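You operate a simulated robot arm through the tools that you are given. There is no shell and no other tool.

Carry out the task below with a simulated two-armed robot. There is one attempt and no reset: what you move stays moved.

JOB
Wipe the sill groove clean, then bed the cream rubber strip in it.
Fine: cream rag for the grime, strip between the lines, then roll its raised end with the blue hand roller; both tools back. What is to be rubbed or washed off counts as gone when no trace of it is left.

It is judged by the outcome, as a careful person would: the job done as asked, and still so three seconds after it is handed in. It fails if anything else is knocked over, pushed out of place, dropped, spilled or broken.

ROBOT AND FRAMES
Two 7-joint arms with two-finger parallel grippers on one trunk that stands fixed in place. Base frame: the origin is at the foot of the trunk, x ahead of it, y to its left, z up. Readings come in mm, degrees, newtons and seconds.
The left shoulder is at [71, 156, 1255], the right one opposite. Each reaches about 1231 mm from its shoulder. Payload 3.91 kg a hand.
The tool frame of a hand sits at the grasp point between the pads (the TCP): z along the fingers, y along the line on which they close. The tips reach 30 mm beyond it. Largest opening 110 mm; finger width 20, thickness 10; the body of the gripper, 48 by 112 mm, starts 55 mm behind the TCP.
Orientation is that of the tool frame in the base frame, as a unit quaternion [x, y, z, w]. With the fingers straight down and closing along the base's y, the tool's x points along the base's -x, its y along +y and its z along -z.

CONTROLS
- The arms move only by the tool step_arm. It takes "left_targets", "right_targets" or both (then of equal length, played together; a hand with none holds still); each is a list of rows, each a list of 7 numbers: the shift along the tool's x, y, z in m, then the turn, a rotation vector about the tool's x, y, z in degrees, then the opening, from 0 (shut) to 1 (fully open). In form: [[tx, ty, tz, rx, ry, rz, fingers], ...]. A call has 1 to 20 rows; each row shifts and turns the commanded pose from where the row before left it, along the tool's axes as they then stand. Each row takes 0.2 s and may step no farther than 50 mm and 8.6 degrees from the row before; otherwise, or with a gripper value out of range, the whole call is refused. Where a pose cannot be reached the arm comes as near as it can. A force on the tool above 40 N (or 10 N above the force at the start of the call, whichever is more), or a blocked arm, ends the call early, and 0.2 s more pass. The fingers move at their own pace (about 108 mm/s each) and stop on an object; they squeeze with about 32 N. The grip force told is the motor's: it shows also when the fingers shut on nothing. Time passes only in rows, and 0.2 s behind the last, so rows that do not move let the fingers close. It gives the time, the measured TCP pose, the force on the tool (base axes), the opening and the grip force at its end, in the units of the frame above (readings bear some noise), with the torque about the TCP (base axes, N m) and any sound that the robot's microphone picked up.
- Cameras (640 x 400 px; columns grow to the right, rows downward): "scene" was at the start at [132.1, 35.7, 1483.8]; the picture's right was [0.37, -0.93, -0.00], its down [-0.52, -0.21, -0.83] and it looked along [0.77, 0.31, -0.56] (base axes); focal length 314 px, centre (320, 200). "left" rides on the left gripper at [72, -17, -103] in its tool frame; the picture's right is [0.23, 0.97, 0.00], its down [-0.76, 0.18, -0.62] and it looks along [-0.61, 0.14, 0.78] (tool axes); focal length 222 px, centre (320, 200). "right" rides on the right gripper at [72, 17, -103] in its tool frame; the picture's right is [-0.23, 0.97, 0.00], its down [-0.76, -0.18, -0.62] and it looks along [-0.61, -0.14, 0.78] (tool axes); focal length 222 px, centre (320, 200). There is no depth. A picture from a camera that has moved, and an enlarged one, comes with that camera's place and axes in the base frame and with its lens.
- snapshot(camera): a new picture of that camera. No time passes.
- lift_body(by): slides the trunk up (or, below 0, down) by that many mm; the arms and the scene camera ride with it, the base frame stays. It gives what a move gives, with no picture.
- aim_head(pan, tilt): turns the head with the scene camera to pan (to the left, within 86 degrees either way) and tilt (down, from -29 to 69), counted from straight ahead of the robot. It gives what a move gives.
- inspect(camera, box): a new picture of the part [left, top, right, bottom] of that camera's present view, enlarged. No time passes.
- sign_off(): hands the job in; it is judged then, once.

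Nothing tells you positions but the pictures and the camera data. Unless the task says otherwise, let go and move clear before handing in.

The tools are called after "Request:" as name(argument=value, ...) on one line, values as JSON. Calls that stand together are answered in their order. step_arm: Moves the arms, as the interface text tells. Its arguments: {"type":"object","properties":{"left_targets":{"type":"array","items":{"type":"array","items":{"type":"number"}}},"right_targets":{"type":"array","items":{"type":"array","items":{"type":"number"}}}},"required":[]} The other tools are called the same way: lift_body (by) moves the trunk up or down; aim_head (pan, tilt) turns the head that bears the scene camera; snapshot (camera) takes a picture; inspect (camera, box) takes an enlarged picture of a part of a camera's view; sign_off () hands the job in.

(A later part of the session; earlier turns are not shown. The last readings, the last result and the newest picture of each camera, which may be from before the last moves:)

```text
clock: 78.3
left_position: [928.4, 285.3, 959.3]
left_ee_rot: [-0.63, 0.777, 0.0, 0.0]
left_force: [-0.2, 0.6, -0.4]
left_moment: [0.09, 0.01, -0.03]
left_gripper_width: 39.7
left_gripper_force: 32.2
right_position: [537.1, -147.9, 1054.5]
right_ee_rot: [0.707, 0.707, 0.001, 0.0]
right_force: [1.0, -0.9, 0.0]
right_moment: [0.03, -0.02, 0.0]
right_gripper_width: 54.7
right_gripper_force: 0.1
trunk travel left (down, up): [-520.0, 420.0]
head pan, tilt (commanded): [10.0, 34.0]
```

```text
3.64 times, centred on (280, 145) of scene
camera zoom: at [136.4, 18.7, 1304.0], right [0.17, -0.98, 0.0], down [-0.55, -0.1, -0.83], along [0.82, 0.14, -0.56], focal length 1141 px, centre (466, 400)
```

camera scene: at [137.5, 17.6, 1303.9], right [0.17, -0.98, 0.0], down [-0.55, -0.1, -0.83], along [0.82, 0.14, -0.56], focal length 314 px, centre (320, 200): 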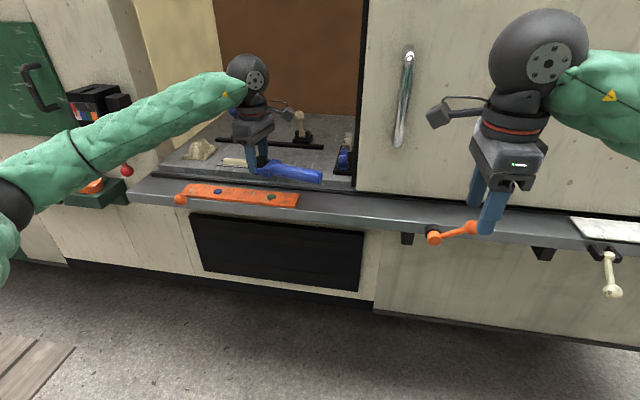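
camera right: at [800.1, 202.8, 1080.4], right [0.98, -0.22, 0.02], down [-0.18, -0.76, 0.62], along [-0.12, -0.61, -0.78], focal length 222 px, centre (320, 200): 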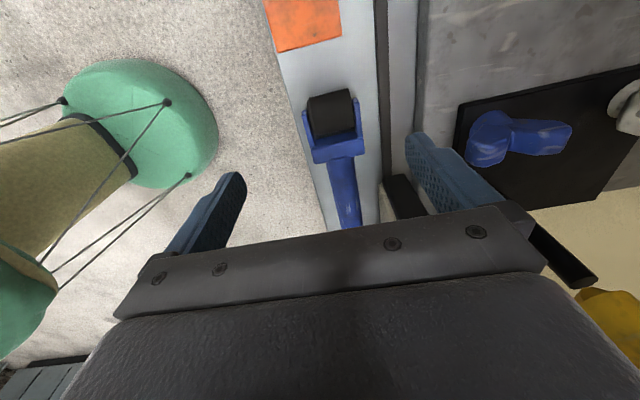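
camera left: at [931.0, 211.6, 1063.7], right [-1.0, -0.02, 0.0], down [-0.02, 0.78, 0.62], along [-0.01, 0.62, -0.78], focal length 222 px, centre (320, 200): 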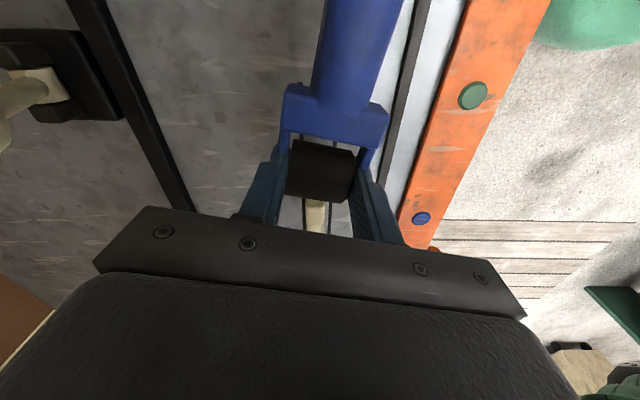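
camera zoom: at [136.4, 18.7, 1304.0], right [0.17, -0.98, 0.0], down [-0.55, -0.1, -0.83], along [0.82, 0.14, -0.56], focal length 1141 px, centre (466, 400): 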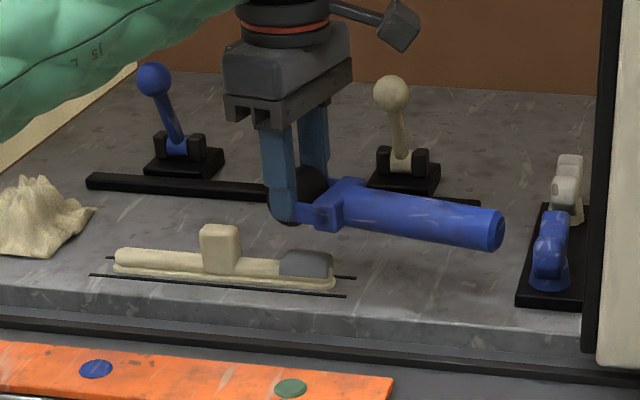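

Request:
inspect(camera="left", box=[240, 120, 400, 250])

Request:
inspect(camera="scene", box=[210, 130, 306, 190])

```text
3.08 times, centred on (320, 185) of left
camera zoom: at [931.0, 211.6, 1063.7], right [-1.0, -0.02, 0.0], down [-0.02, 0.78, 0.62], along [-0.01, 0.62, -0.78], focal length 684 px, centre (320, 246)
```

zoom: 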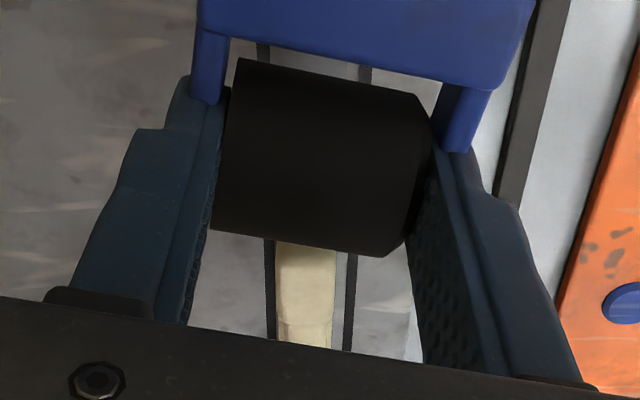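

```text
6.67 times, centred on (258, 160) of scene
camera zoom: at [136.4, 18.7, 1304.0], right [0.17, -0.98, 0.0], down [-0.55, -0.1, -0.83], along [0.82, 0.14, -0.56], focal length 2091 px, centre (733, 467)
```

zoom: 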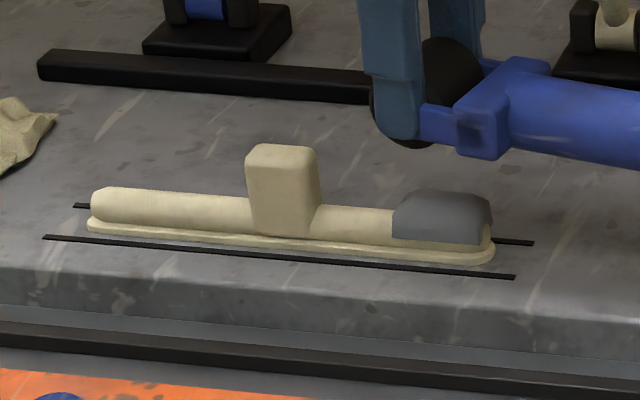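

The lines are at x≈914 and 947 and the strip centre is at about 932, so I'll shift 3.5 mm in x. Then I'll lower the drum toward the grey raised end.

Request:
step_arm(left_targets=[[-0.0008, -0.0034, 0, 0, 0, 0, 0], [0, 0, 0.015, 0, 0, 0, 0], [0, 0, 0.01, 0, 0, 0, 0], [0, 0, 0, 0, 0, 0, 0]])

Request:
inspect(camera="scene", box=[210, 130, 330, 200])

Request:
inspect(camera="left", box=[240, 120, 400, 250])

```text
clock: 79.3
left_position: [934.0, 286.2, 934.0]
left_ee_rot: [-0.63, 0.777, 0.001, 0.0]
left_force: [0.4, 0.3, -1.8]
left_moment: [0.12, 0.0, 0.02]
left_gripper_width: 39.2
left_gripper_force: 31.9
right_position: [538.8, -148.4, 1053.1]
right_ee_rot: [0.707, 0.707, 0.001, -0.001]
right_force: [0.4, -0.3, -0.6]
right_moment: [0.04, -0.01, -0.02]
right_gripper_width: 55.0
right_gripper_force: 0.0
trunk travel left (down, up): [-520.0, 420.0]
head pan, tilt (commanded): [10.0, 34.0]
```

```text
5.33 times, centred on (270, 165) of scene
camera zoom: at [137.3, 18.0, 1303.9], right [0.17, -0.98, 0.0], down [-0.55, -0.1, -0.83], along [0.82, 0.14, -0.56], focal length 1673 px, centre (587, 387)
```

zoom: 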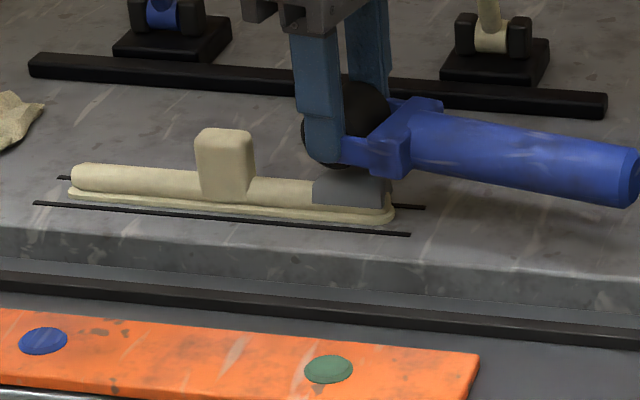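

```text
3.08 times, centred on (320, 185) of left
camera zoom: at [936.3, 211.7, 1039.1], right [-1.0, -0.02, 0.0], down [-0.02, 0.78, 0.62], along [-0.01, 0.62, -0.78], focal length 684 px, centre (320, 246)
```

zoom: 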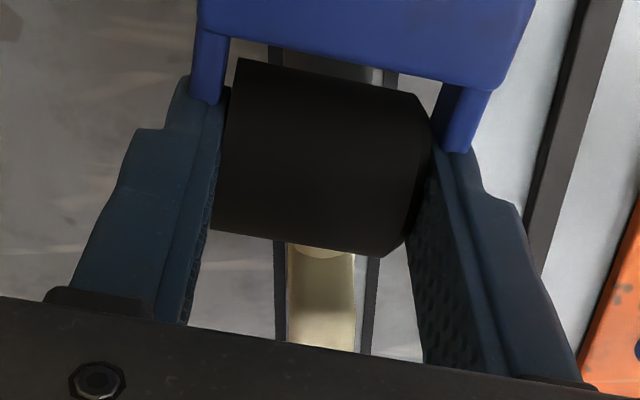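

Drum centred over the strip. Lowering slowly to feel for contact.

Request:
step_arm(left_targets=[[0, 0, 0.003, 0, 0, 0, 0], [0, 0, 0.002, 0, 0, 0, 0], [0, 0, 0.001, 0, 0, 0, 0], [0, 0, 0, 0, 0, 0, 0]])

Request:
inspect(camera="scene", box=[230, 140, 310, 190])

```text
clock: 80.3
left_position: [933.9, 286.0, 929.0]
left_ee_rot: [-0.63, 0.776, 0.001, -0.001]
left_force: [1.4, 0.4, -1.7]
left_moment: [0.1, -0.04, 0.0]
left_gripper_width: 39.6
left_gripper_force: 31.3
right_position: [537.8, -148.9, 1052.4]
right_ee_rot: [0.707, 0.707, 0.002, 0.0]
right_force: [0.4, 0.8, -0.8]
right_moment: [0.01, 0.01, 0.02]
right_gripper_width: 55.0
right_gripper_force: 0.1
trunk travel left (down, up): [-520.0, 420.0]
head pan, tilt (commanded): [10.0, 34.0]
```

```text
8.00 times, centred on (270, 165) of scene
camera zoom: at [137.3, 18.0, 1303.9], right [0.17, -0.98, 0.0], down [-0.55, -0.1, -0.83], along [0.82, 0.14, -0.56], focal length 2509 px, centre (720, 480)
```

zoom: 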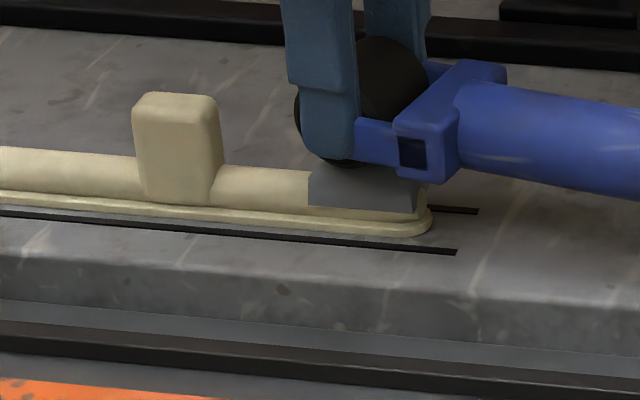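

Request:
step_arm(left_targets=[[0, 0, 0.001, 0, 0, 0, 0], [0, 0, 0.001, 0, 0, 0, 0], [0, 0, 0.001, 0, 0, 0, 0], [0, 0, 0, 0, 0, 0, 0]])

Request:
inspect(camera="scene", box=[230, 140, 310, 190])

```text
clock: 81.3
left_position: [934.6, 286.0, 925.1]
left_ee_rot: [-0.63, 0.777, 0.001, -0.001]
left_force: [-0.1, 0.7, -1.5]
left_moment: [0.12, -0.01, 0.0]
left_gripper_width: 39.5
left_gripper_force: 31.5
right_position: [537.2, -148.6, 1052.8]
right_ee_rot: [0.708, 0.707, 0.002, -0.001]
right_force: [0.1, 0.5, 0.1]
right_moment: [0.0, 0.0, 0.0]
right_gripper_width: 54.9
right_gripper_force: 0.0
trunk travel left (down, up): [-520.0, 420.0]
head pan, tilt (commanded): [10.0, 34.0]
```

```text
8.00 times, centred on (270, 165) of scene
camera zoom: at [137.3, 18.0, 1303.9], right [0.17, -0.98, 0.0], down [-0.55, -0.1, -0.83], along [0.82, 0.14, -0.56], focal length 2509 px, centre (720, 480)
```

zoom: 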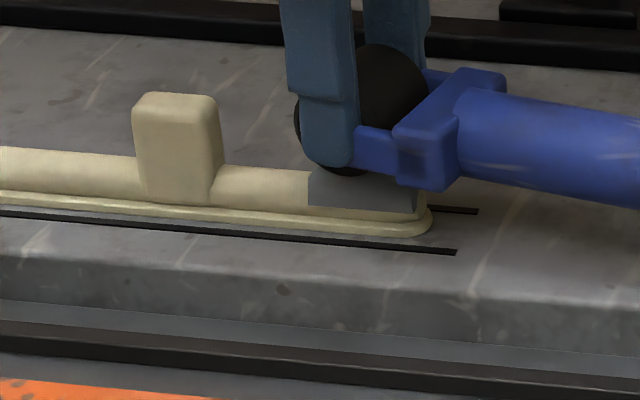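

Request:
step_arm(left_targets=[[0, 0, 0.001, 0, 0, 0, 0], [0, 0, 0.001, 0, 0, 0, 0], [0, 0, 0.001, 0, 0, 0, 0], [0, 0, 0, 0, 0, 0, 0]])

Request:
inspect(camera="scene", box=[230, 140, 310, 190])

```text
clock: 82.3
left_position: [934.2, 285.8, 923.2]
left_ee_rot: [-0.63, 0.777, 0.001, 0.0]
left_force: [0.3, -0.3, -0.7]
left_moment: [0.08, -0.03, -0.01]
left_gripper_width: 39.3
left_gripper_force: 32.1
right_position: [538.2, -148.3, 1053.6]
right_ee_rot: [0.707, 0.707, 0.001, 0.0]
right_force: [0.9, 0.3, 0.8]
right_moment: [0.0, 0.01, 0.03]
right_gripper_width: 55.0
right_gripper_force: 0.0
trunk travel left (down, up): [-520.0, 420.0]
head pan, tilt (commanded): [10.0, 34.0]
```

```text
8.00 times, centred on (270, 165) of scene
camera zoom: at [137.3, 18.0, 1303.9], right [0.17, -0.98, 0.0], down [-0.55, -0.1, -0.83], along [0.82, 0.14, -0.56], focal length 2509 px, centre (720, 480)
```

zoom: 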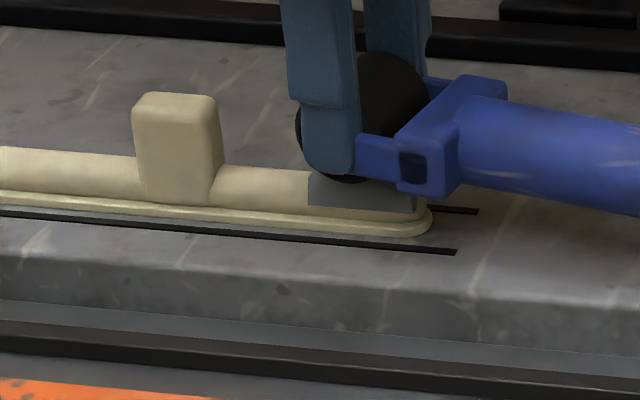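

Request:
step_arm(left_targets=[[0, 0, 0.001, 0, 0, 0, 0], [0, 0, 0.001, 0, 0, 0, 0], [0, 0, 0.001, 0, 0, 0, 0], [0, 0, 0, 0, 0, 0, 0]])

Request:
inspect(camera="scene", box=[230, 140, 310, 190])

```text
clock: 83.3
left_position: [934.0, 285.9, 920.2]
left_ee_rot: [-0.63, 0.776, 0.0, -0.001]
left_force: [0.2, 0.3, -1.2]
left_moment: [0.09, -0.01, -0.02]
left_gripper_width: 39.7
left_gripper_force: 32.5
right_position: [537.2, -148.0, 1053.6]
right_ee_rot: [0.707, 0.707, 0.001, 0.0]
right_force: [0.5, 0.3, 0.8]
right_moment: [0.01, -0.02, 0.05]
right_gripper_width: 54.9
right_gripper_force: 0.1
trunk travel left (down, up): [-520.0, 420.0]
head pan, tilt (commanded): [10.0, 34.0]
```

```text
8.00 times, centred on (270, 165) of scene
camera zoom: at [137.3, 18.0, 1303.9], right [0.17, -0.98, 0.0], down [-0.55, -0.1, -0.83], along [0.82, 0.14, -0.56], focal length 2509 px, centre (720, 480)
```

zoom: 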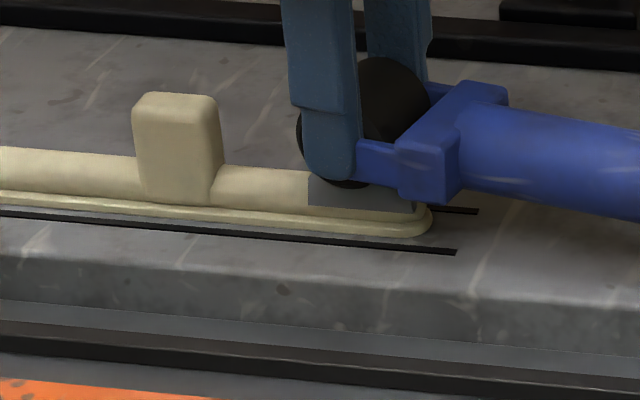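

Request:
inspect(camera="left", box=[260, 100, 390, 200])

Request:
step_arm(left_targets=[[0, 0, 0.001, 0, 0, 0, 0], [0, 0, 0.001, 0, 0, 0, 0], [0, 0, 0, 0, 0, 0, 0]])

Request:
inspect(camera="scene", box=[240, 150, 290, 182])

```text
4.00 times, centred on (325, 150) of left
camera zoom: at [936.8, 211.4, 1024.9], right [-1.0, -0.02, 0.0], down [-0.02, 0.78, 0.62], along [-0.01, 0.62, -0.78], focal length 888 px, centre (300, 400)
```

zoom: 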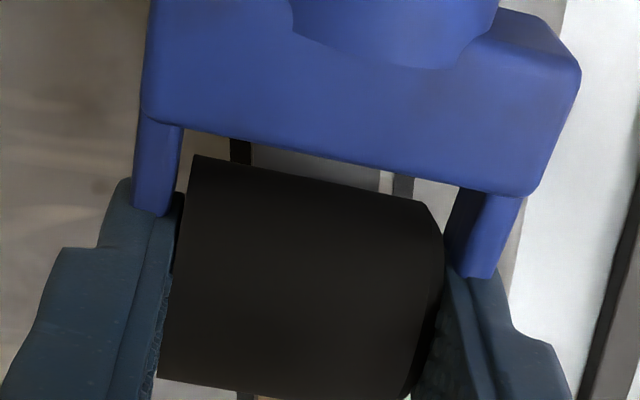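

```text
clock: 84.2
left_position: [935.2, 286.2, 918.4]
left_ee_rot: [-0.63, 0.777, 0.001, -0.001]
left_force: [-0.7, 0.5, -1.2]
left_moment: [0.09, -0.01, -0.01]
left_gripper_width: 39.4
left_gripper_force: 31.7
right_position: [538.4, -148.5, 1053.0]
right_ee_rot: [0.707, 0.707, 0.001, -0.001]
right_force: [-0.1, -1.1, 0.0]
right_moment: [0.03, -0.01, -0.03]
right_gripper_width: 55.3
right_gripper_force: 0.2
trunk travel left (down, up): [-520.0, 420.0]
head pan, tilt (commanded): [10.0, 34.0]
```

```text
12.50 times, centred on (265, 166) of scene
camera zoom: at [137.3, 18.0, 1303.9], right [0.17, -0.98, 0.0], down [-0.55, -0.1, -0.83], along [0.82, 0.14, -0.56], focal length 3921 px, centre (1008, 625)
```

zoom: 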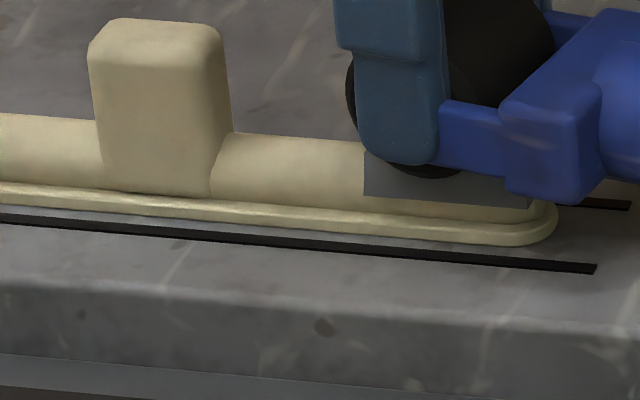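

Request:
step_arm(left_targets=[[0, 0, 0.001, 0, 0, 0, 0], [0, 0, 0.001, 0, 0, 0, 0], [0, 0, 0.001, 0, 0, 0, 0], [0, 0, 0, 0, 0, 0, 0]])

Request:
inspect(camera="scene", box=[240, 150, 290, 182])

```text
clock: 85.2
left_position: [934.9, 286.1, 915.2]
left_ee_rot: [-0.63, 0.777, 0.001, 0.0]
left_force: [0.3, -0.1, -2.2]
left_moment: [0.1, 0.0, -0.05]
left_gripper_width: 39.2
left_gripper_force: 31.8
right_position: [538.4, -149.2, 1053.2]
right_ee_rot: [0.707, 0.707, 0.002, 0.0]
right_force: [1.1, -0.5, -0.4]
right_moment: [0.02, -0.03, -0.01]
right_gripper_width: 55.0
right_gripper_force: 0.1
trunk travel left (down, up): [-520.0, 420.0]
head pan, tilt (commanded): [10.0, 34.0]
```

```text
12.50 times, centred on (265, 166) of scene
camera zoom: at [137.3, 18.0, 1303.9], right [0.17, -0.98, 0.0], down [-0.55, -0.1, -0.83], along [0.82, 0.14, -0.56], focal length 3921 px, centre (1008, 625)
```

zoom: 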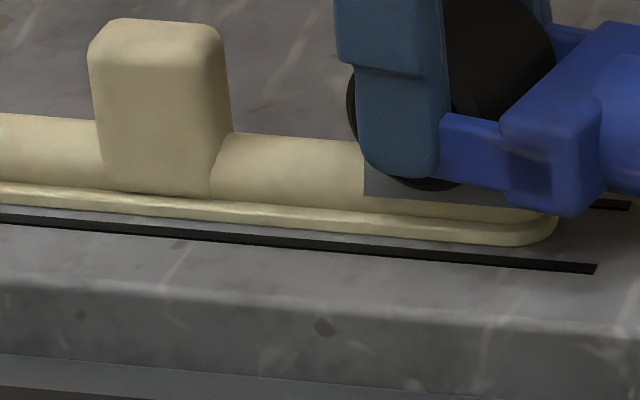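

The readings show no contact, yet the drum appears level with the cap. I'll lift a little and look at the cap directly.

Request:
step_arm(left_targets=[[0, 0, -0.02, 0, 0, 0, 0], [0, 0, -0.025, 0, 0, 0, 0], [0, 0, 0, 0, 0, 0, 0]])

Request:
inspect(camera="scene", box=[235, 145, 299, 185])

Request:
inspect(camera="left", box=[240, 100, 400, 200])

```text
clock: 86.0
left_position: [934.5, 285.8, 959.9]
left_ee_rot: [-0.63, 0.777, 0.002, 0.0]
left_force: [0.8, 0.2, -1.5]
left_moment: [0.1, 0.0, 0.01]
left_gripper_width: 39.3
left_gripper_force: 31.8
right_position: [538.6, -148.0, 1052.6]
right_ee_rot: [0.707, 0.707, 0.001, 0.001]
right_force: [0.4, -0.7, 0.4]
right_moment: [0.01, 0.02, 0.0]
right_gripper_width: 55.3
right_gripper_force: 0.0
trunk travel left (down, up): [-520.0, 420.0]
head pan, tilt (commanded): [10.0, 34.0]
```

```text
10.00 times, centred on (267, 165) of scene
camera zoom: at [137.6, 18.1, 1303.8], right [0.17, -0.98, 0.0], down [-0.55, -0.1, -0.83], along [0.82, 0.14, -0.56], focal length 3137 px, centre (850, 550)
```

zoom: 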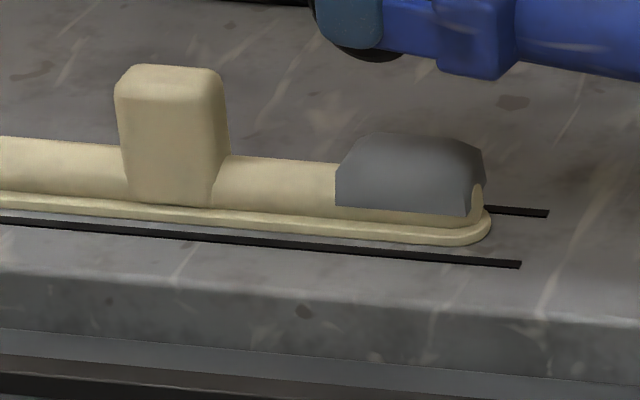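

```text
4.00 times, centred on (320, 150) of left
camera zoom: at [936.3, 211.4, 1064.3], right [-1.0, -0.02, 0.0], down [-0.02, 0.78, 0.62], along [-0.02, 0.62, -0.78], focal length 888 px, centre (320, 400)
```

zoom: 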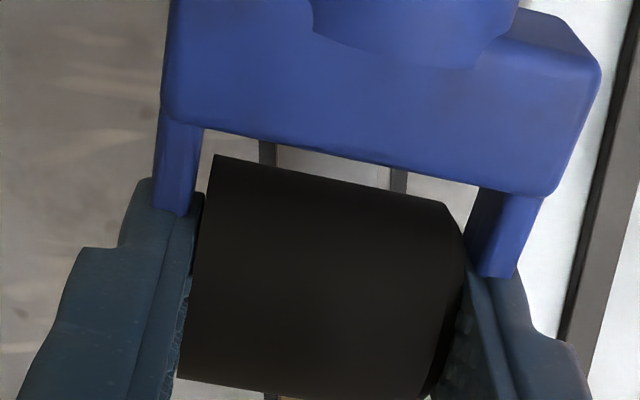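

The grey lump is unchanged and offered no resistance, so it probably yields only once the drum presses firmly down on the strip itself. I'll go back down and press until I feel real contact.

Request:
step_arm(left_targets=[[0, 0, 0.025, 0, 0, 0, 0], [0, 0, 0.018, 0, 0, 0, 0], [0, 0, 0.002, 0, 0, 0, 0], [0, 0, 0.001, 0, 0, 0, 0], [0, 0, 0.001, 0, 0, 0, 0], [0, 0, 0, 0, 0, 0, 0]])

Request:
inspect(camera="scene", box=[235, 145, 299, 185])

```text
clock: 87.3
left_position: [934.0, 285.7, 912.8]
left_ee_rot: [-0.63, 0.776, 0.0, 0.0]
left_force: [-0.2, -0.2, -1.8]
left_moment: [0.11, -0.01, 0.0]
left_gripper_width: 39.8
left_gripper_force: 31.6
right_position: [537.8, -148.4, 1053.5]
right_ee_rot: [0.708, 0.707, 0.001, 0.001]
right_force: [-0.2, -0.1, 0.3]
right_moment: [0.01, -0.03, 0.01]
right_gripper_width: 55.2
right_gripper_force: 0.1
trunk travel left (down, up): [-520.0, 420.0]
head pan, tilt (commanded): [10.0, 34.0]
```

```text
10.00 times, centred on (267, 165) of scene
camera zoom: at [137.3, 18.0, 1303.9], right [0.17, -0.98, 0.0], down [-0.55, -0.1, -0.83], along [0.82, 0.14, -0.56], focal length 3137 px, centre (850, 550)
```

zoom: 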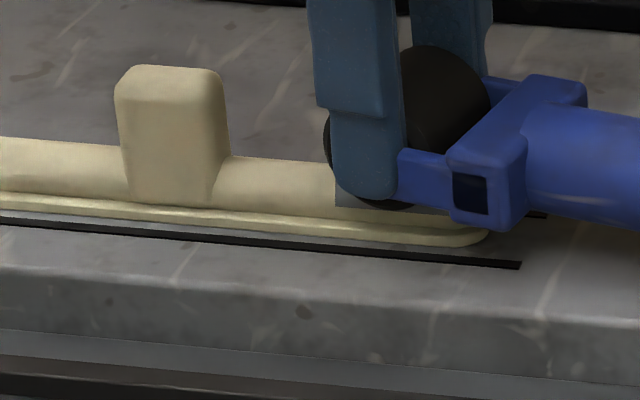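

Request:
step_arm(left_targets=[[0, 0, 0.001, 0, 0, 0, 0], [0, 0, 0.001, 0, 0, 0, 0], [0, 0, 0.001, 0, 0, 0, 0], [0, 0, 0, 0, 0, 0, 0]])

```text
clock: 88.3
left_position: [934.1, 285.3, 908.7]
left_ee_rot: [-0.63, 0.776, 0.0, -0.001]
left_force: [-0.3, 0.1, -0.8]
left_moment: [0.08, -0.03, 0.0]
left_gripper_width: 39.3
left_gripper_force: 32.2
right_position: [537.5, -148.4, 1054.3]
right_ee_rot: [0.707, 0.707, 0.001, 0.0]
right_force: [0.5, -0.1, 0.9]
right_moment: [0.01, -0.02, 0.01]
right_gripper_width: 55.1
right_gripper_force: 0.0
trunk travel left (down, up): [-520.0, 420.0]
head pan, tilt (commanded): [10.0, 34.0]
```

Request:
step_arm(left_targets=[[0, 0, 0.001, 0, 0, 0, 0], [0, 0, 0.001, 0, 0, 0, 0], [0, 0, 0, 0, 0, 0, 0]])

Request:
inspect(camera="scene", box=[235, 145, 299, 185])

Request:
inspect(camera="left", box=[240, 100, 400, 200])

```text
clock: 89.2
left_position: [934.5, 283.8, 909.1]
left_ee_rot: [-0.63, 0.776, 0.0, 0.001]
left_force: [4.2, 0.7, 13.9]
left_moment: [0.19, -0.04, -0.02]
left_gripper_width: 39.4
left_gripper_force: 31.9
right_position: [537.2, -148.3, 1053.3]
right_ee_rot: [0.707, 0.707, 0.001, 0.0]
right_force: [0.1, 0.1, 0.8]
right_moment: [0.0, -0.01, -0.01]
right_gripper_width: 55.1
right_gripper_force: 0.2
trunk travel left (down, up): [-520.0, 420.0]
head pan, tilt (commanded): [10.0, 34.0]
```

```text
10.00 times, centred on (267, 165) of scene
camera zoom: at [136.2, 17.6, 1304.2], right [0.17, -0.98, 0.0], down [-0.55, -0.1, -0.83], along [0.82, 0.14, -0.56], focal length 3137 px, centre (850, 550)
```

zoom: 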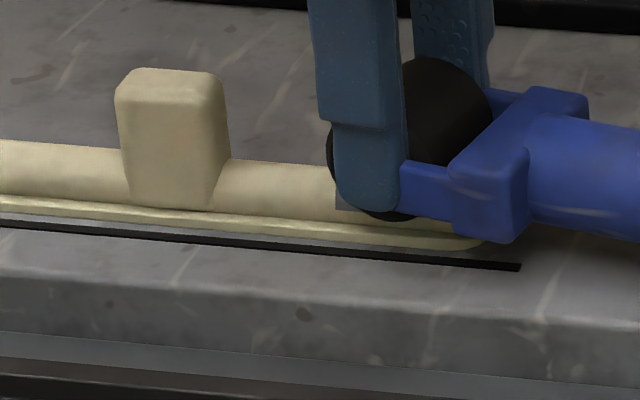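

```text
4.00 times, centred on (320, 150) of left
camera zoom: at [936.3, 210.8, 1014.2], right [-1.0, -0.02, 0.0], down [-0.02, 0.78, 0.62], along [-0.01, 0.62, -0.78], focal length 888 px, centre (320, 400)
```

zoom: 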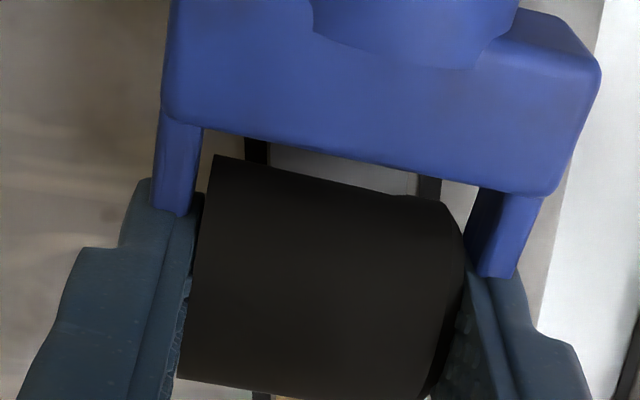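

Contact at about 14 N on the strip. I'll roll slowly toward the strip's free end, watching that the strip stays put.

Request:
step_arm(left_targets=[[0.0039, -0.0008, 0, 0, 0, 0, 0], [0.0039, -0.0008, 0, 0, 0, 0, 0], [0, 0, 0, 0, 0, 0, 0]])

Request:
inspect(camera="scene", box=[205, 145, 301, 195])

```text
clock: 90.0
left_position: [934.7, 276.7, 908.9]
left_ee_rot: [-0.63, 0.777, 0.0, 0.0]
left_force: [-2.1, 11.5, 16.6]
left_moment: [0.58, 0.17, -0.04]
left_gripper_width: 39.5
left_gripper_force: 32.1
right_position: [536.5, -147.6, 1054.3]
right_ee_rot: [0.707, 0.707, 0.002, 0.001]
right_force: [-0.3, -0.1, -0.6]
right_moment: [-0.03, 0.0, -0.03]
right_gripper_width: 55.1
right_gripper_force: 0.1
trunk travel left (down, up): [-520.0, 420.0]
head pan, tilt (commanded): [10.0, 34.0]
```

```text
6.67 times, centred on (253, 170) of scene
camera zoom: at [135.5, 18.5, 1304.1], right [0.17, -0.98, 0.0], down [-0.55, -0.1, -0.83], along [0.82, 0.14, -0.56], focal length 2091 px, centre (767, 400)
```

zoom: 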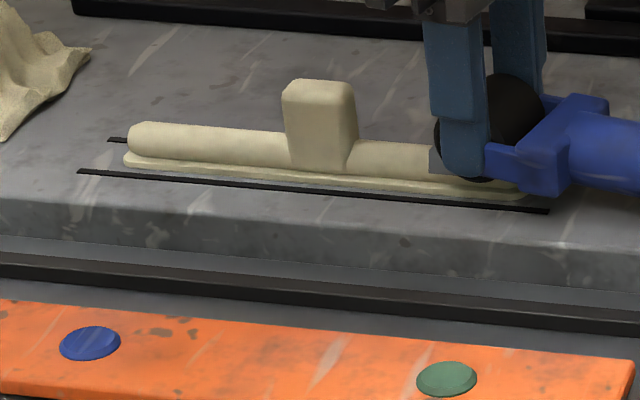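

Request:
step_arm(left_targets=[[0, 0, -0.02, 0, 0, 0, 0], [0, 0, -0.025, 0, 0, 0, 0], [0, 0, 0, 0, 0, 0, 0]])

Request:
inspect(camera="scene", box=[205, 145, 301, 195])

Request:
inspect(camera="scene", box=[235, 145, 299, 185])

```text
clock: 90.8
left_position: [934.3, 276.9, 952.6]
left_ee_rot: [-0.63, 0.777, 0.001, -0.001]
left_force: [0.8, -0.3, -1.1]
left_moment: [0.14, -0.03, -0.01]
left_gripper_width: 39.3
left_gripper_force: 32.1
right_position: [537.5, -148.9, 1053.2]
right_ee_rot: [0.707, 0.707, 0.001, 0.0]
right_force: [0.7, 0.2, -0.1]
right_moment: [-0.02, -0.01, -0.01]
right_gripper_width: 55.3
right_gripper_force: 0.2
trunk travel left (down, up): [-520.0, 420.0]
head pan, tilt (commanded): [10.0, 34.0]
```

```text
6.67 times, centred on (253, 170) of scene
camera zoom: at [137.9, 17.6, 1303.7], right [0.17, -0.98, 0.0], down [-0.55, -0.1, -0.83], along [0.82, 0.14, -0.56], focal length 2091 px, centre (767, 400)
```

zoom: 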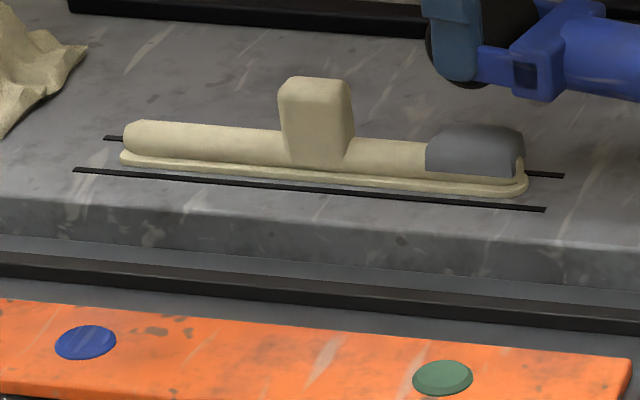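

```text
10.00 times, centred on (267, 165) of scene
camera zoom: at [137.9, 17.6, 1303.7], right [0.17, -0.98, 0.0], down [-0.55, -0.1, -0.83], along [0.82, 0.14, -0.56], focal length 3137 px, centre (850, 550)
```

zoom: 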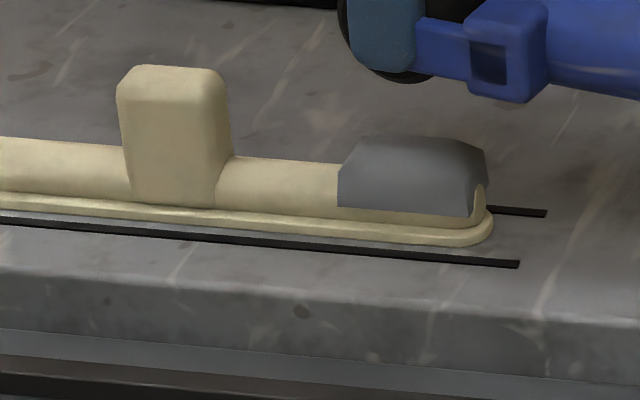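

The strip moved only about half a millimetre, and the lump may be slightly lower. I'll do proper passes over the full cap length, starting from its inner side.

Request:
step_arm(left_targets=[[-0.0225, 0.0048, 0, 0, 0, 0, 0], [0, 0, 0.025, 0, 0, 0, 0], [0, 0, 0.015, 0, 0, 0, 0], [0, 0, 0.002, 0, 0, 0, 0], [0, 0, 0.001, 0, 0, 0, 0], [0, 0, 0, 0, 0, 0, 0]])

```text
clock: 92.2
left_position: [934.0, 300.4, 909.1]
left_ee_rot: [-0.63, 0.777, 0.001, -0.001]
left_force: [-1.4, 0.6, -1.1]
left_moment: [0.1, -0.04, 0.02]
left_gripper_width: 39.3
left_gripper_force: 31.4
right_position: [538.8, -147.4, 1052.9]
right_ee_rot: [0.707, 0.707, 0.0, 0.0]
right_force: [-0.7, 0.3, 0.1]
right_moment: [-0.01, -0.02, 0.03]
right_gripper_width: 54.9
right_gripper_force: 0.0
trunk travel left (down, up): [-520.0, 420.0]
head pan, tilt (commanded): [10.0, 34.0]
```

Request:
step_arm(left_targets=[[0, 0, 0.001, 0, 0, 0, 0], [0, 0, 0.0008, 0, 0, 0, 0], [0, 0, 0, 0, 0, 0, 0]])

```text
clock: 93.0
left_position: [934.2, 300.9, 909.5]
left_ee_rot: [-0.63, 0.776, 0.0, 0.0]
left_force: [-0.7, 0.8, 7.6]
left_moment: [0.21, 0.08, -0.02]
left_gripper_width: 39.5
left_gripper_force: 32.0
right_position: [537.1, -149.1, 1052.2]
right_ee_rot: [0.707, 0.707, 0.001, 0.0]
right_force: [0.0, -0.2, 0.0]
right_moment: [-0.01, 0.04, 0.0]
right_gripper_width: 55.2
right_gripper_force: 0.2
trunk travel left (down, up): [-520.0, 420.0]
head pan, tilt (commanded): [10.0, 34.0]
```

Request:
step_arm(left_targets=[[0.0039, -0.0008, 0.0003, 0, 0, 0, 0], [0.0039, -0.0008, 0, 0, 0, 0, 0], [0.0039, -0.0008, 0, 0, 0, 0, 0], [0.0039, -0.0008, 0, 0, 0, 0, 0], [0.0039, -0.0008, 0, 0, 0, 0, 0], [0.0039, -0.0008, 0, 0, 0, 0, 0], [0.0039, -0.0008, 0, 0, 0, 0, 0], [0.0039, -0.0008, 0, 0, 0, 0, 0], [0, 0, 0, 0, 0, 0, 0]])

Request:
inspect(camera="scene", box=[205, 145, 301, 195])

```text
clock: 95.0
left_position: [933.2, 268.2, 907.8]
left_ee_rot: [-0.63, 0.777, 0.001, 0.0]
left_force: [-2.8, 8.7, 16.4]
left_moment: [0.46, 0.13, -0.04]
left_gripper_width: 39.5
left_gripper_force: 31.7
right_position: [536.5, -148.3, 1054.3]
right_ee_rot: [0.707, 0.707, 0.002, 0.001]
right_force: [0.2, -0.1, 0.1]
right_moment: [-0.02, -0.01, -0.02]
right_gripper_width: 55.1
right_gripper_force: 0.0
trunk travel left (down, up): [-520.0, 420.0]
head pan, tilt (commanded): [10.0, 34.0]
```

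```text
6.67 times, centred on (253, 170) of scene
camera zoom: at [135.6, 18.1, 1304.1], right [0.17, -0.98, 0.0], down [-0.55, -0.1, -0.83], along [0.82, 0.14, -0.56], focal length 2091 px, centre (767, 400)
```

zoom: 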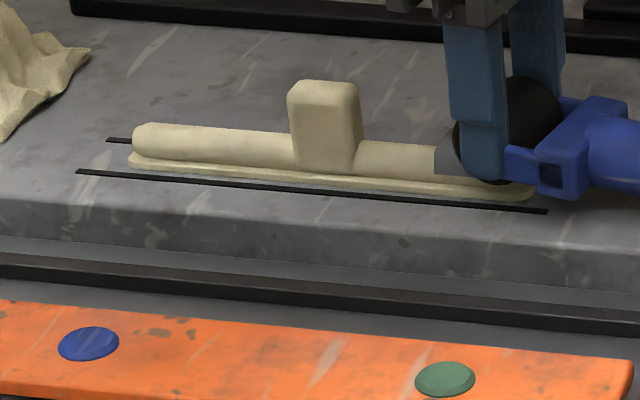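

The strip was dragged about 3 mm toward its end. A return stroke should carry it back; I'll check the cap afterwards.

Request:
step_arm(left_targets=[[-0.0039, 0.0008, 0, 0, 0, 0, 0], [-0.0039, 0.0008, 0, 0, 0, 0, 0], [-0.0039, 0.0008, 0, 0, 0, 0, 0], [-0.0039, 0.0008, 0, 0, 0, 0, 0], [-0.0039, 0.0008, 0, 0, 0, 0, 0], [-0.0039, 0.0008, 0, 0, 0, 0, 0], [-0.0039, 0.0008, 0, 0, 0, 0, 0], [-0.0039, 0.0008, 0, 0, 0, 0, 0], [0, 0, 0, 0, 0, 0, 0]])

Request:
inspect(camera="scene", box=[205, 145, 301, 195])

```text
clock: 97.0
left_position: [932.8, 301.6, 908.3]
left_ee_rot: [-0.63, 0.777, 0.001, 0.0]
left_force: [0.0, -8.4, 14.1]
left_moment: [-0.19, 0.06, 0.04]
left_gripper_width: 39.4
left_gripper_force: 32.3
right_position: [537.8, -148.3, 1053.6]
right_ee_rot: [0.707, 0.707, 0.002, 0.0]
right_force: [0.0, -0.3, -0.5]
right_moment: [-0.02, -0.02, -0.01]
right_gripper_width: 55.0
right_gripper_force: 0.0
trunk travel left (down, up): [-520.0, 420.0]
head pan, tilt (commanded): [10.0, 34.0]
```

```text
6.67 times, centred on (253, 170) of scene
camera zoom: at [135.9, 16.9, 1304.1], right [0.17, -0.98, 0.0], down [-0.55, -0.1, -0.83], along [0.82, 0.14, -0.56], focal length 2091 px, centre (767, 400)
```

zoom: 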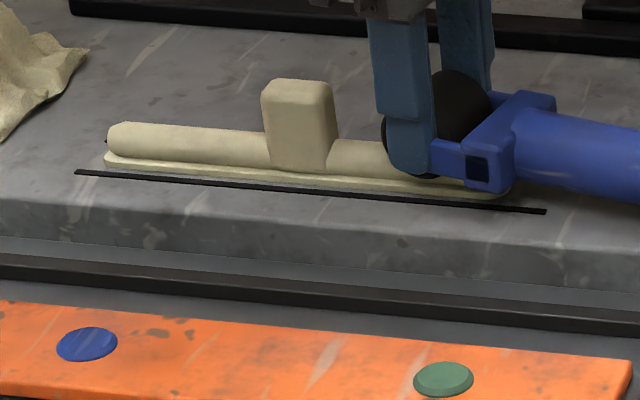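

Request:
step_arm(left_targets=[[0, 0, -0.02, 0, 0, 0, 0], [0, 0, -0.03, 0, 0, 0, 0], [0, 0, 0, 0, 0, 0, 0]])

Request:
inspect(camera="scene", box=[205, 145, 301, 195])

Request:
inspect(camera="scene", box=[235, 145, 299, 185])

```text
clock: 97.8
left_position: [934.6, 301.8, 957.9]
left_ee_rot: [-0.631, 0.776, 0.0, 0.0]
left_force: [0.0, 0.4, -1.5]
left_moment: [0.08, -0.04, 0.01]
left_gripper_width: 39.6
left_gripper_force: 32.4
right_position: [538.9, -148.1, 1053.4]
right_ee_rot: [0.708, 0.707, 0.001, -0.001]
right_force: [0.4, 0.0, 0.3]
right_moment: [0.03, 0.02, 0.01]
right_gripper_width: 55.0
right_gripper_force: 0.0
trunk travel left (down, up): [-520.0, 420.0]
head pan, tilt (commanded): [10.0, 34.0]
```

```text
6.67 times, centred on (253, 170) of scene
camera zoom: at [137.8, 18.4, 1303.7], right [0.17, -0.98, 0.0], down [-0.55, -0.1, -0.83], along [0.82, 0.14, -0.56], focal length 2091 px, centre (767, 400)
```

zoom: 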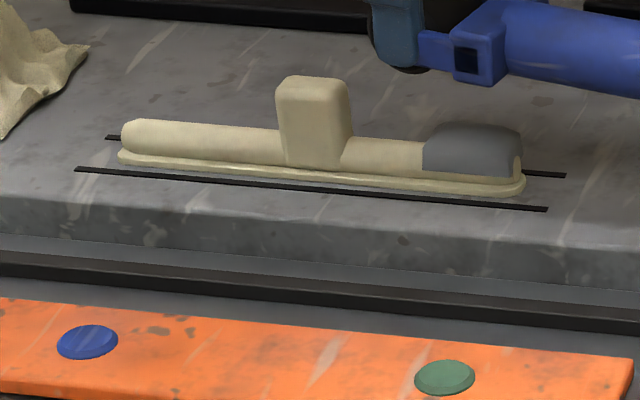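

```text
10.00 times, centred on (267, 165) of scene
camera zoom: at [137.8, 18.4, 1303.7], right [0.17, -0.98, 0.0], down [-0.55, -0.1, -0.83], along [0.82, 0.14, -0.56], focal length 3137 px, centre (850, 550)
```

zoom: 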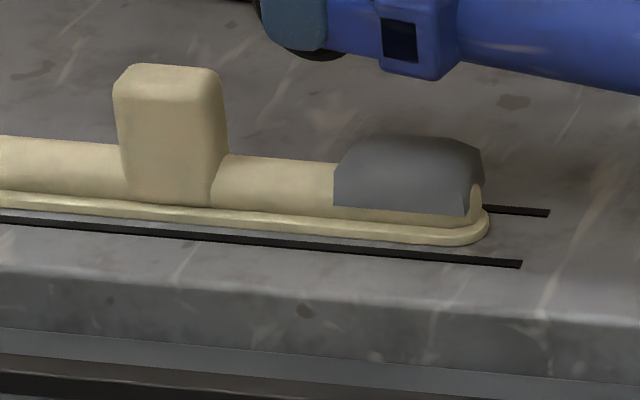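

Request:
inspect(camera="scene", box=[262, 152, 294, 172])

Request:
inspect(camera="left", box=[200, 60, 440, 240])

```text
16.00 times, centred on (278, 162) of scene
camera zoom: at [137.8, 18.4, 1303.7], right [0.17, -0.98, 0.0], down [-0.55, -0.1, -0.83], along [0.82, 0.14, -0.56], focal length 5018 px, centre (992, 808)
```

zoom: 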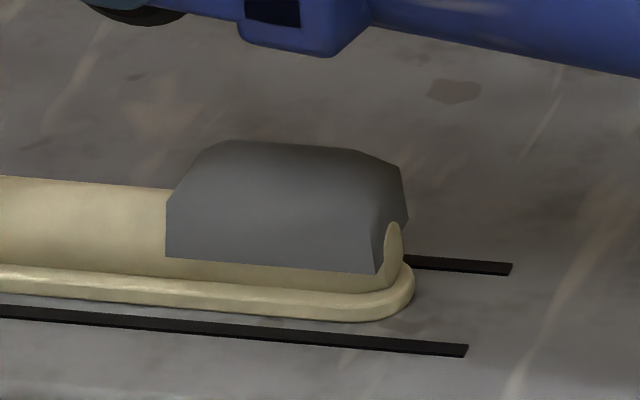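

```text
2.22 times, centred on (320, 150) of left
camera zoom: at [936.8, 227.9, 1061.9], right [-1.0, -0.02, 0.0], down [-0.02, 0.78, 0.62], along [-0.02, 0.62, -0.78], focal length 494 px, centre (320, 311)
```

zoom: 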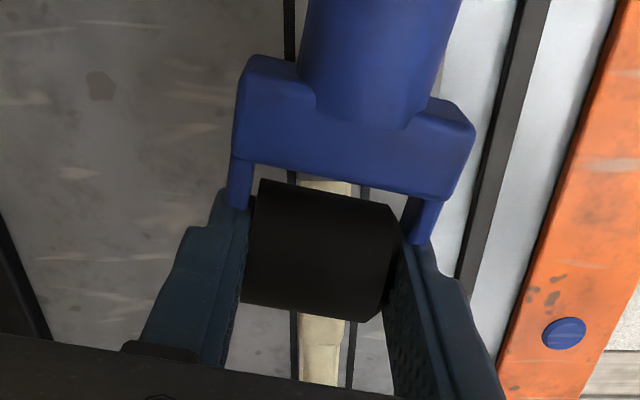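

The lump is unchanged so far. I'll try one slower pass with firmer pressure (about 25 N) before reconsidering the grip.

Request:
step_arm(left_targets=[[0.004, -0.0008, 0.025, 0, 0, 0, 0], [0, 0, 0.018, 0, 0, 0, 0], [0, 0, 0.004, 0, 0, 0, 0], [0, 0, 0.002, 0, 0, 0, 0], [0, 0, 0, 0, 0, 0, 0]])

```text
clock: 99.0
left_position: [934.7, 297.1, 909.3]
left_ee_rot: [-0.63, 0.777, 0.0, -0.001]
left_force: [0.5, 0.8, 2.4]
left_moment: [0.11, -0.01, 0.0]
left_gripper_width: 39.3
left_gripper_force: 31.7
right_position: [537.4, -148.0, 1053.2]
right_ee_rot: [0.707, 0.707, 0.001, 0.0]
right_force: [1.2, -0.3, -0.6]
right_moment: [0.02, -0.01, 0.04]
right_gripper_width: 55.0
right_gripper_force: 0.1
trunk travel left (down, up): [-520.0, 420.0]
head pan, tilt (commanded): [10.0, 34.0]
```

Request:
step_arm(left_targets=[[0, 0, 0.001, 0, 0, 0, 0], [0, 0, 0.001, 0, 0, 0, 0], [0, 0, 0.0005, 0, 0, 0, 0], [0, 0, 0, 0, 0, 0, 0]])

```text
clock: 100.0
left_position: [932.5, 296.1, 909.0]
left_ee_rot: [-0.631, 0.776, -0.001, 0.001]
left_force: [6.3, 5.9, 22.0]
left_moment: [0.32, -0.18, -0.03]
left_gripper_width: 39.3
left_gripper_force: 32.2
right_position: [536.7, -149.2, 1054.6]
right_ee_rot: [0.707, 0.707, 0.002, 0.001]
right_force: [-0.9, -0.5, 0.7]
right_moment: [0.01, 0.0, -0.01]
right_gripper_width: 55.1
right_gripper_force: 0.0
trunk travel left (down, up): [-520.0, 420.0]
head pan, tilt (commanded): [10.0, 34.0]
```

Request:
step_arm(left_targets=[[0.003, -0.0006, 0, 0, 0, 0, 0], [0.003, -0.0006, 0, 0, 0, 0, 0], [0.003, -0.0006, 0, 0, 0, 0, 0], [0.003, -0.0006, 0, 0, 0, 0, 0], [0.003, -0.0006, 0, 0, 0, 0, 0], [0.003, -0.0006, 0, 0, 0, 0, 0], [0.003, -0.0006, 0, 0, 0, 0, 0], [0.003, -0.0006, 0, 0, 0, 0, 0], [0, 0, 0, 0, 0, 0, 0]])

Request:
inspect(camera="scene", box=[205, 145, 301, 195])

Request:
step_arm(left_targets=[[0, 0, -0.02, 0, 0, 0, 0], [0, 0, -0.03, 0, 0, 0, 0], [0, 0, 0, 0, 0, 0, 0]])

Request:
inspect(camera="scene", box=[235, 145, 299, 185])

```text
clock: 102.0
left_position: [933.8, 269.6, 906.8]
left_ee_rot: [-0.63, 0.776, -0.001, 0.0]
left_force: [-1.6, 4.4, 9.8]
left_moment: [0.26, 0.04, 0.02]
left_gripper_width: 39.6
left_gripper_force: 31.8
right_position: [537.7, -148.6, 1054.0]
right_ee_rot: [0.707, 0.707, 0.001, 0.0]
right_force: [0.6, 1.0, 0.0]
right_moment: [0.0, -0.01, -0.02]
right_gripper_width: 55.0
right_gripper_force: 0.1
trunk travel left (down, up): [-520.0, 420.0]
head pan, tilt (commanded): [10.0, 34.0]
```

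```text
6.67 times, centred on (253, 170) of scene
camera zoom: at [136.2, 17.9, 1304.0], right [0.17, -0.98, 0.0], down [-0.55, -0.1, -0.83], along [0.82, 0.14, -0.56], focal length 2091 px, centre (767, 400)
```

zoom: 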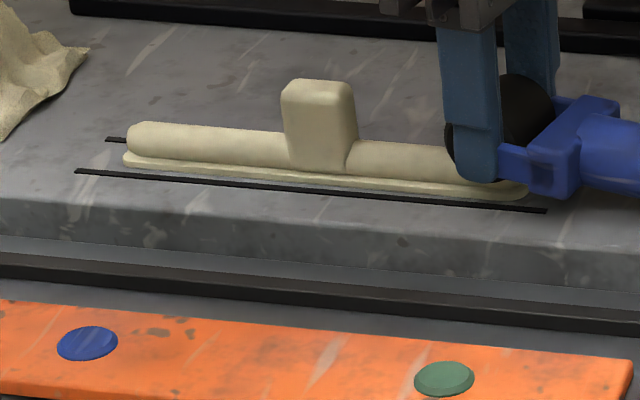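

```text
clock: 102.8
left_position: [935.5, 272.1, 954.2]
left_ee_rot: [-0.63, 0.776, 0.002, -0.001]
left_force: [0.5, 0.2, -1.3]
left_moment: [0.09, -0.07, 0.0]
left_gripper_width: 39.7
left_gripper_force: 31.6
right_position: [538.9, -147.4, 1053.0]
right_ee_rot: [0.707, 0.708, 0.001, 0.0]
right_force: [-0.7, 0.1, 0.1]
right_moment: [-0.01, 0.0, 0.02]
right_gripper_width: 55.0
right_gripper_force: 0.1
trunk travel left (down, up): [-520.0, 420.0]
head pan, tilt (commanded): [10.0, 34.0]
```

```text
10.00 times, centred on (267, 165) of scene
camera zoom: at [137.8, 18.1, 1303.8], right [0.17, -0.98, 0.0], down [-0.55, -0.1, -0.83], along [0.82, 0.14, -0.56], focal length 3137 px, centre (850, 550)
```

zoom: 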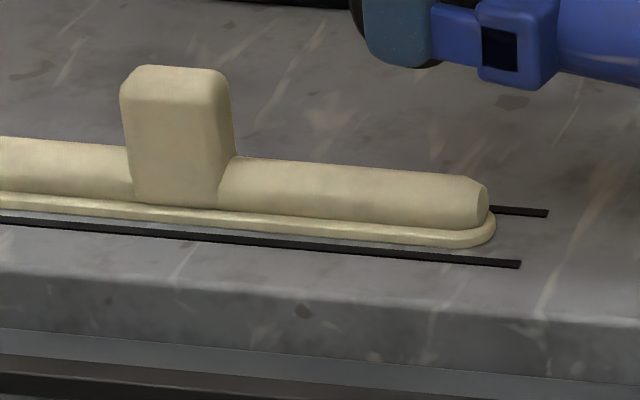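

The raised end is now flat: the grey lump is gone and the strip still lies between the lines. I'll carry the roller back along the same route.

Request:
step_arm(left_targets=[[0, 0, -0.01, 0, 0, 0, 0], [0.0095, 0.0447, 0, 0, 0, 0, 0], [0.0095, 0.0447, 0, 0, 0, 0, 0], [0.0095, 0.0447, 0, 0, 0, 0, 0], [0.0348, -0.0074, 0, 0, 0, 0, 0], [0.0348, -0.0074, 0, 0, 0, 0, 0], [0.0348, -0.0074, 0, 0, 0, 0, 0], [0.0348, -0.0074, 0, 0, 0, 0, 0], [0, 0, 0, 0, 0, 0, 0]])

Request:
snapshot(camera="scene")

Request:
inspect(camera="scene", box=[205, 140, 301, 200])

```text
clock: 104.8
left_position: [797.7, 129.3, 966.7]
left_ee_rot: [-0.63, 0.776, 0.0, -0.001]
left_force: [-0.3, 0.1, -2.4]
left_moment: [0.06, -0.01, 0.01]
left_gripper_width: 39.2
left_gripper_force: 32.1
right_position: [538.5, -147.0, 1053.4]
right_ee_rot: [0.707, 0.707, 0.001, 0.0]
right_force: [0.1, 0.2, 0.0]
right_moment: [-0.02, 0.0, 0.02]
right_gripper_width: 54.9
right_gripper_force: 0.0
trunk travel left (down, up): [-520.0, 420.0]
head pan, tilt (commanded): [10.0, 34.0]
```

```text
taken
camera scene: at [137.1, 18.5, 1303.9], right [0.17, -0.98, 0.0], down [-0.55, -0.1, -0.83], along [0.82, 0.14, -0.56], focal length 314 px, centre (320, 200)
```

scene: 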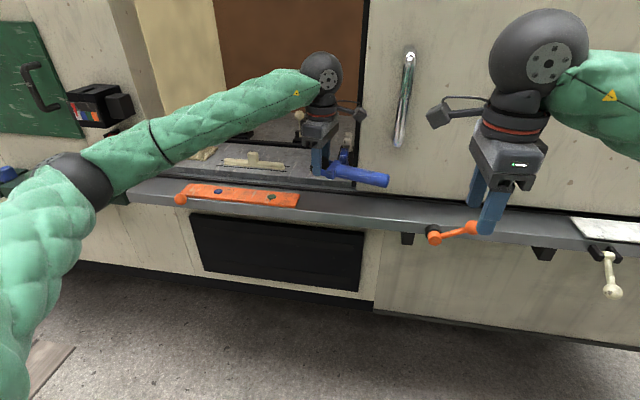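

```text
6.67 times, centred on (253, 170) of scene
camera zoom: at [137.1, 18.5, 1303.9], right [0.17, -0.98, 0.0], down [-0.55, -0.1, -0.83], along [0.82, 0.14, -0.56], focal length 2091 px, centre (767, 400)
```

zoom: 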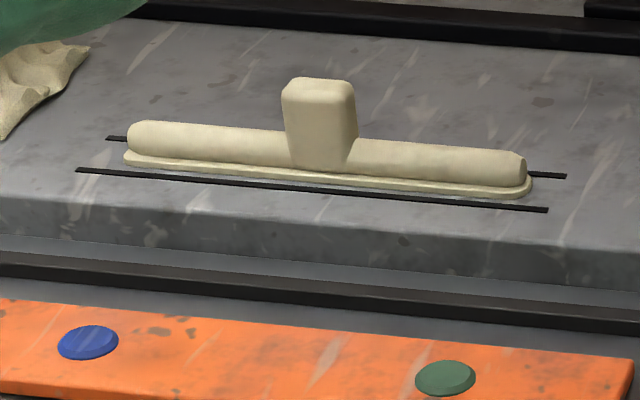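

The strip looks right, whole cream and between the lines. I'll turn the roller back parallel to the ledge and lower it to its spot.

Request:
step_arm(left_targets=[[0, 0, 0, 0, 0, -6, 0], [0, 0, 0, 0, 0, -6, 0], [0, 0, 0.03, 0, 0, 0, 0], [0, 0, 0.03, 0, 0, 0, 0], [0, 0, 0.015, 0, 0, 0, 0], [0, 0, 0, 0, 0, 0, 0]])

Request:
inspect(camera="scene", box=[280, 130, 400, 220])

Request:
inspect(camera="left", box=[180, 0, 460, 200])

```text
clock: 106.2
left_position: [797.0, 130.2, 891.2]
left_ee_rot: [0.708, -0.707, 0.0, 0.0]
left_force: [0.9, 0.3, -0.7]
left_moment: [0.1, 0.0, -0.03]
left_gripper_width: 39.7
left_gripper_force: 31.5
right_position: [538.1, -147.9, 1052.6]
right_ee_rot: [0.707, 0.707, 0.001, 0.0]
right_force: [0.7, -0.1, -0.3]
right_moment: [-0.02, -0.03, 0.05]
right_gripper_width: 54.9
right_gripper_force: 0.1
trunk travel left (down, up): [-520.0, 420.0]
head pan, tilt (commanded): [10.0, 34.0]
```

```text
4.44 times, centred on (340, 175) of scene
camera zoom: at [137.2, 17.8, 1303.9], right [0.17, -0.98, 0.0], down [-0.55, -0.1, -0.83], along [0.82, 0.14, -0.56], focal length 1394 px, centre (231, 311)
```

zoom: 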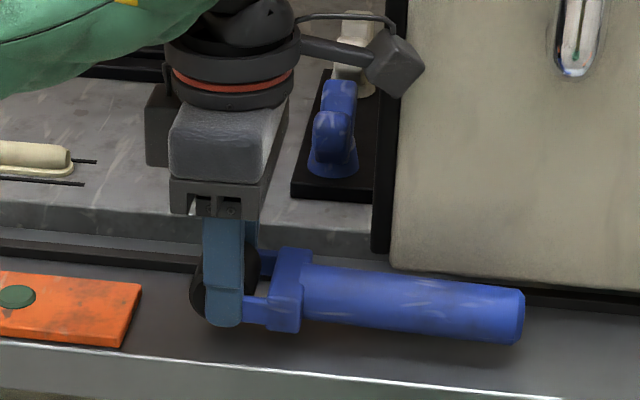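

```text
2.00 times, centred on (320, 100) of left
camera zoom: at [814.9, 58.1, 995.4], right [-0.97, -0.23, 0.0], down [-0.18, 0.76, 0.62], along [-0.14, 0.61, -0.78], focal length 444 px, centre (320, 400)
```

zoom: 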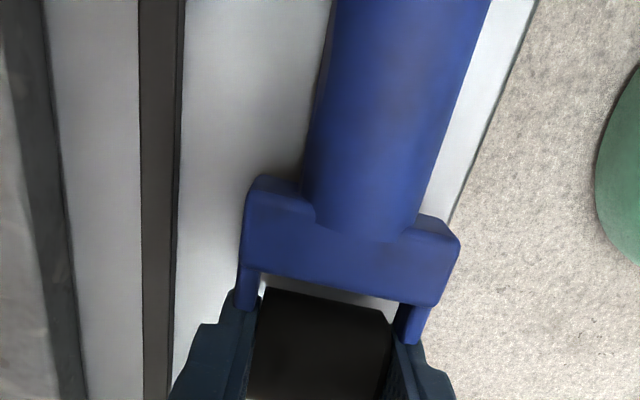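

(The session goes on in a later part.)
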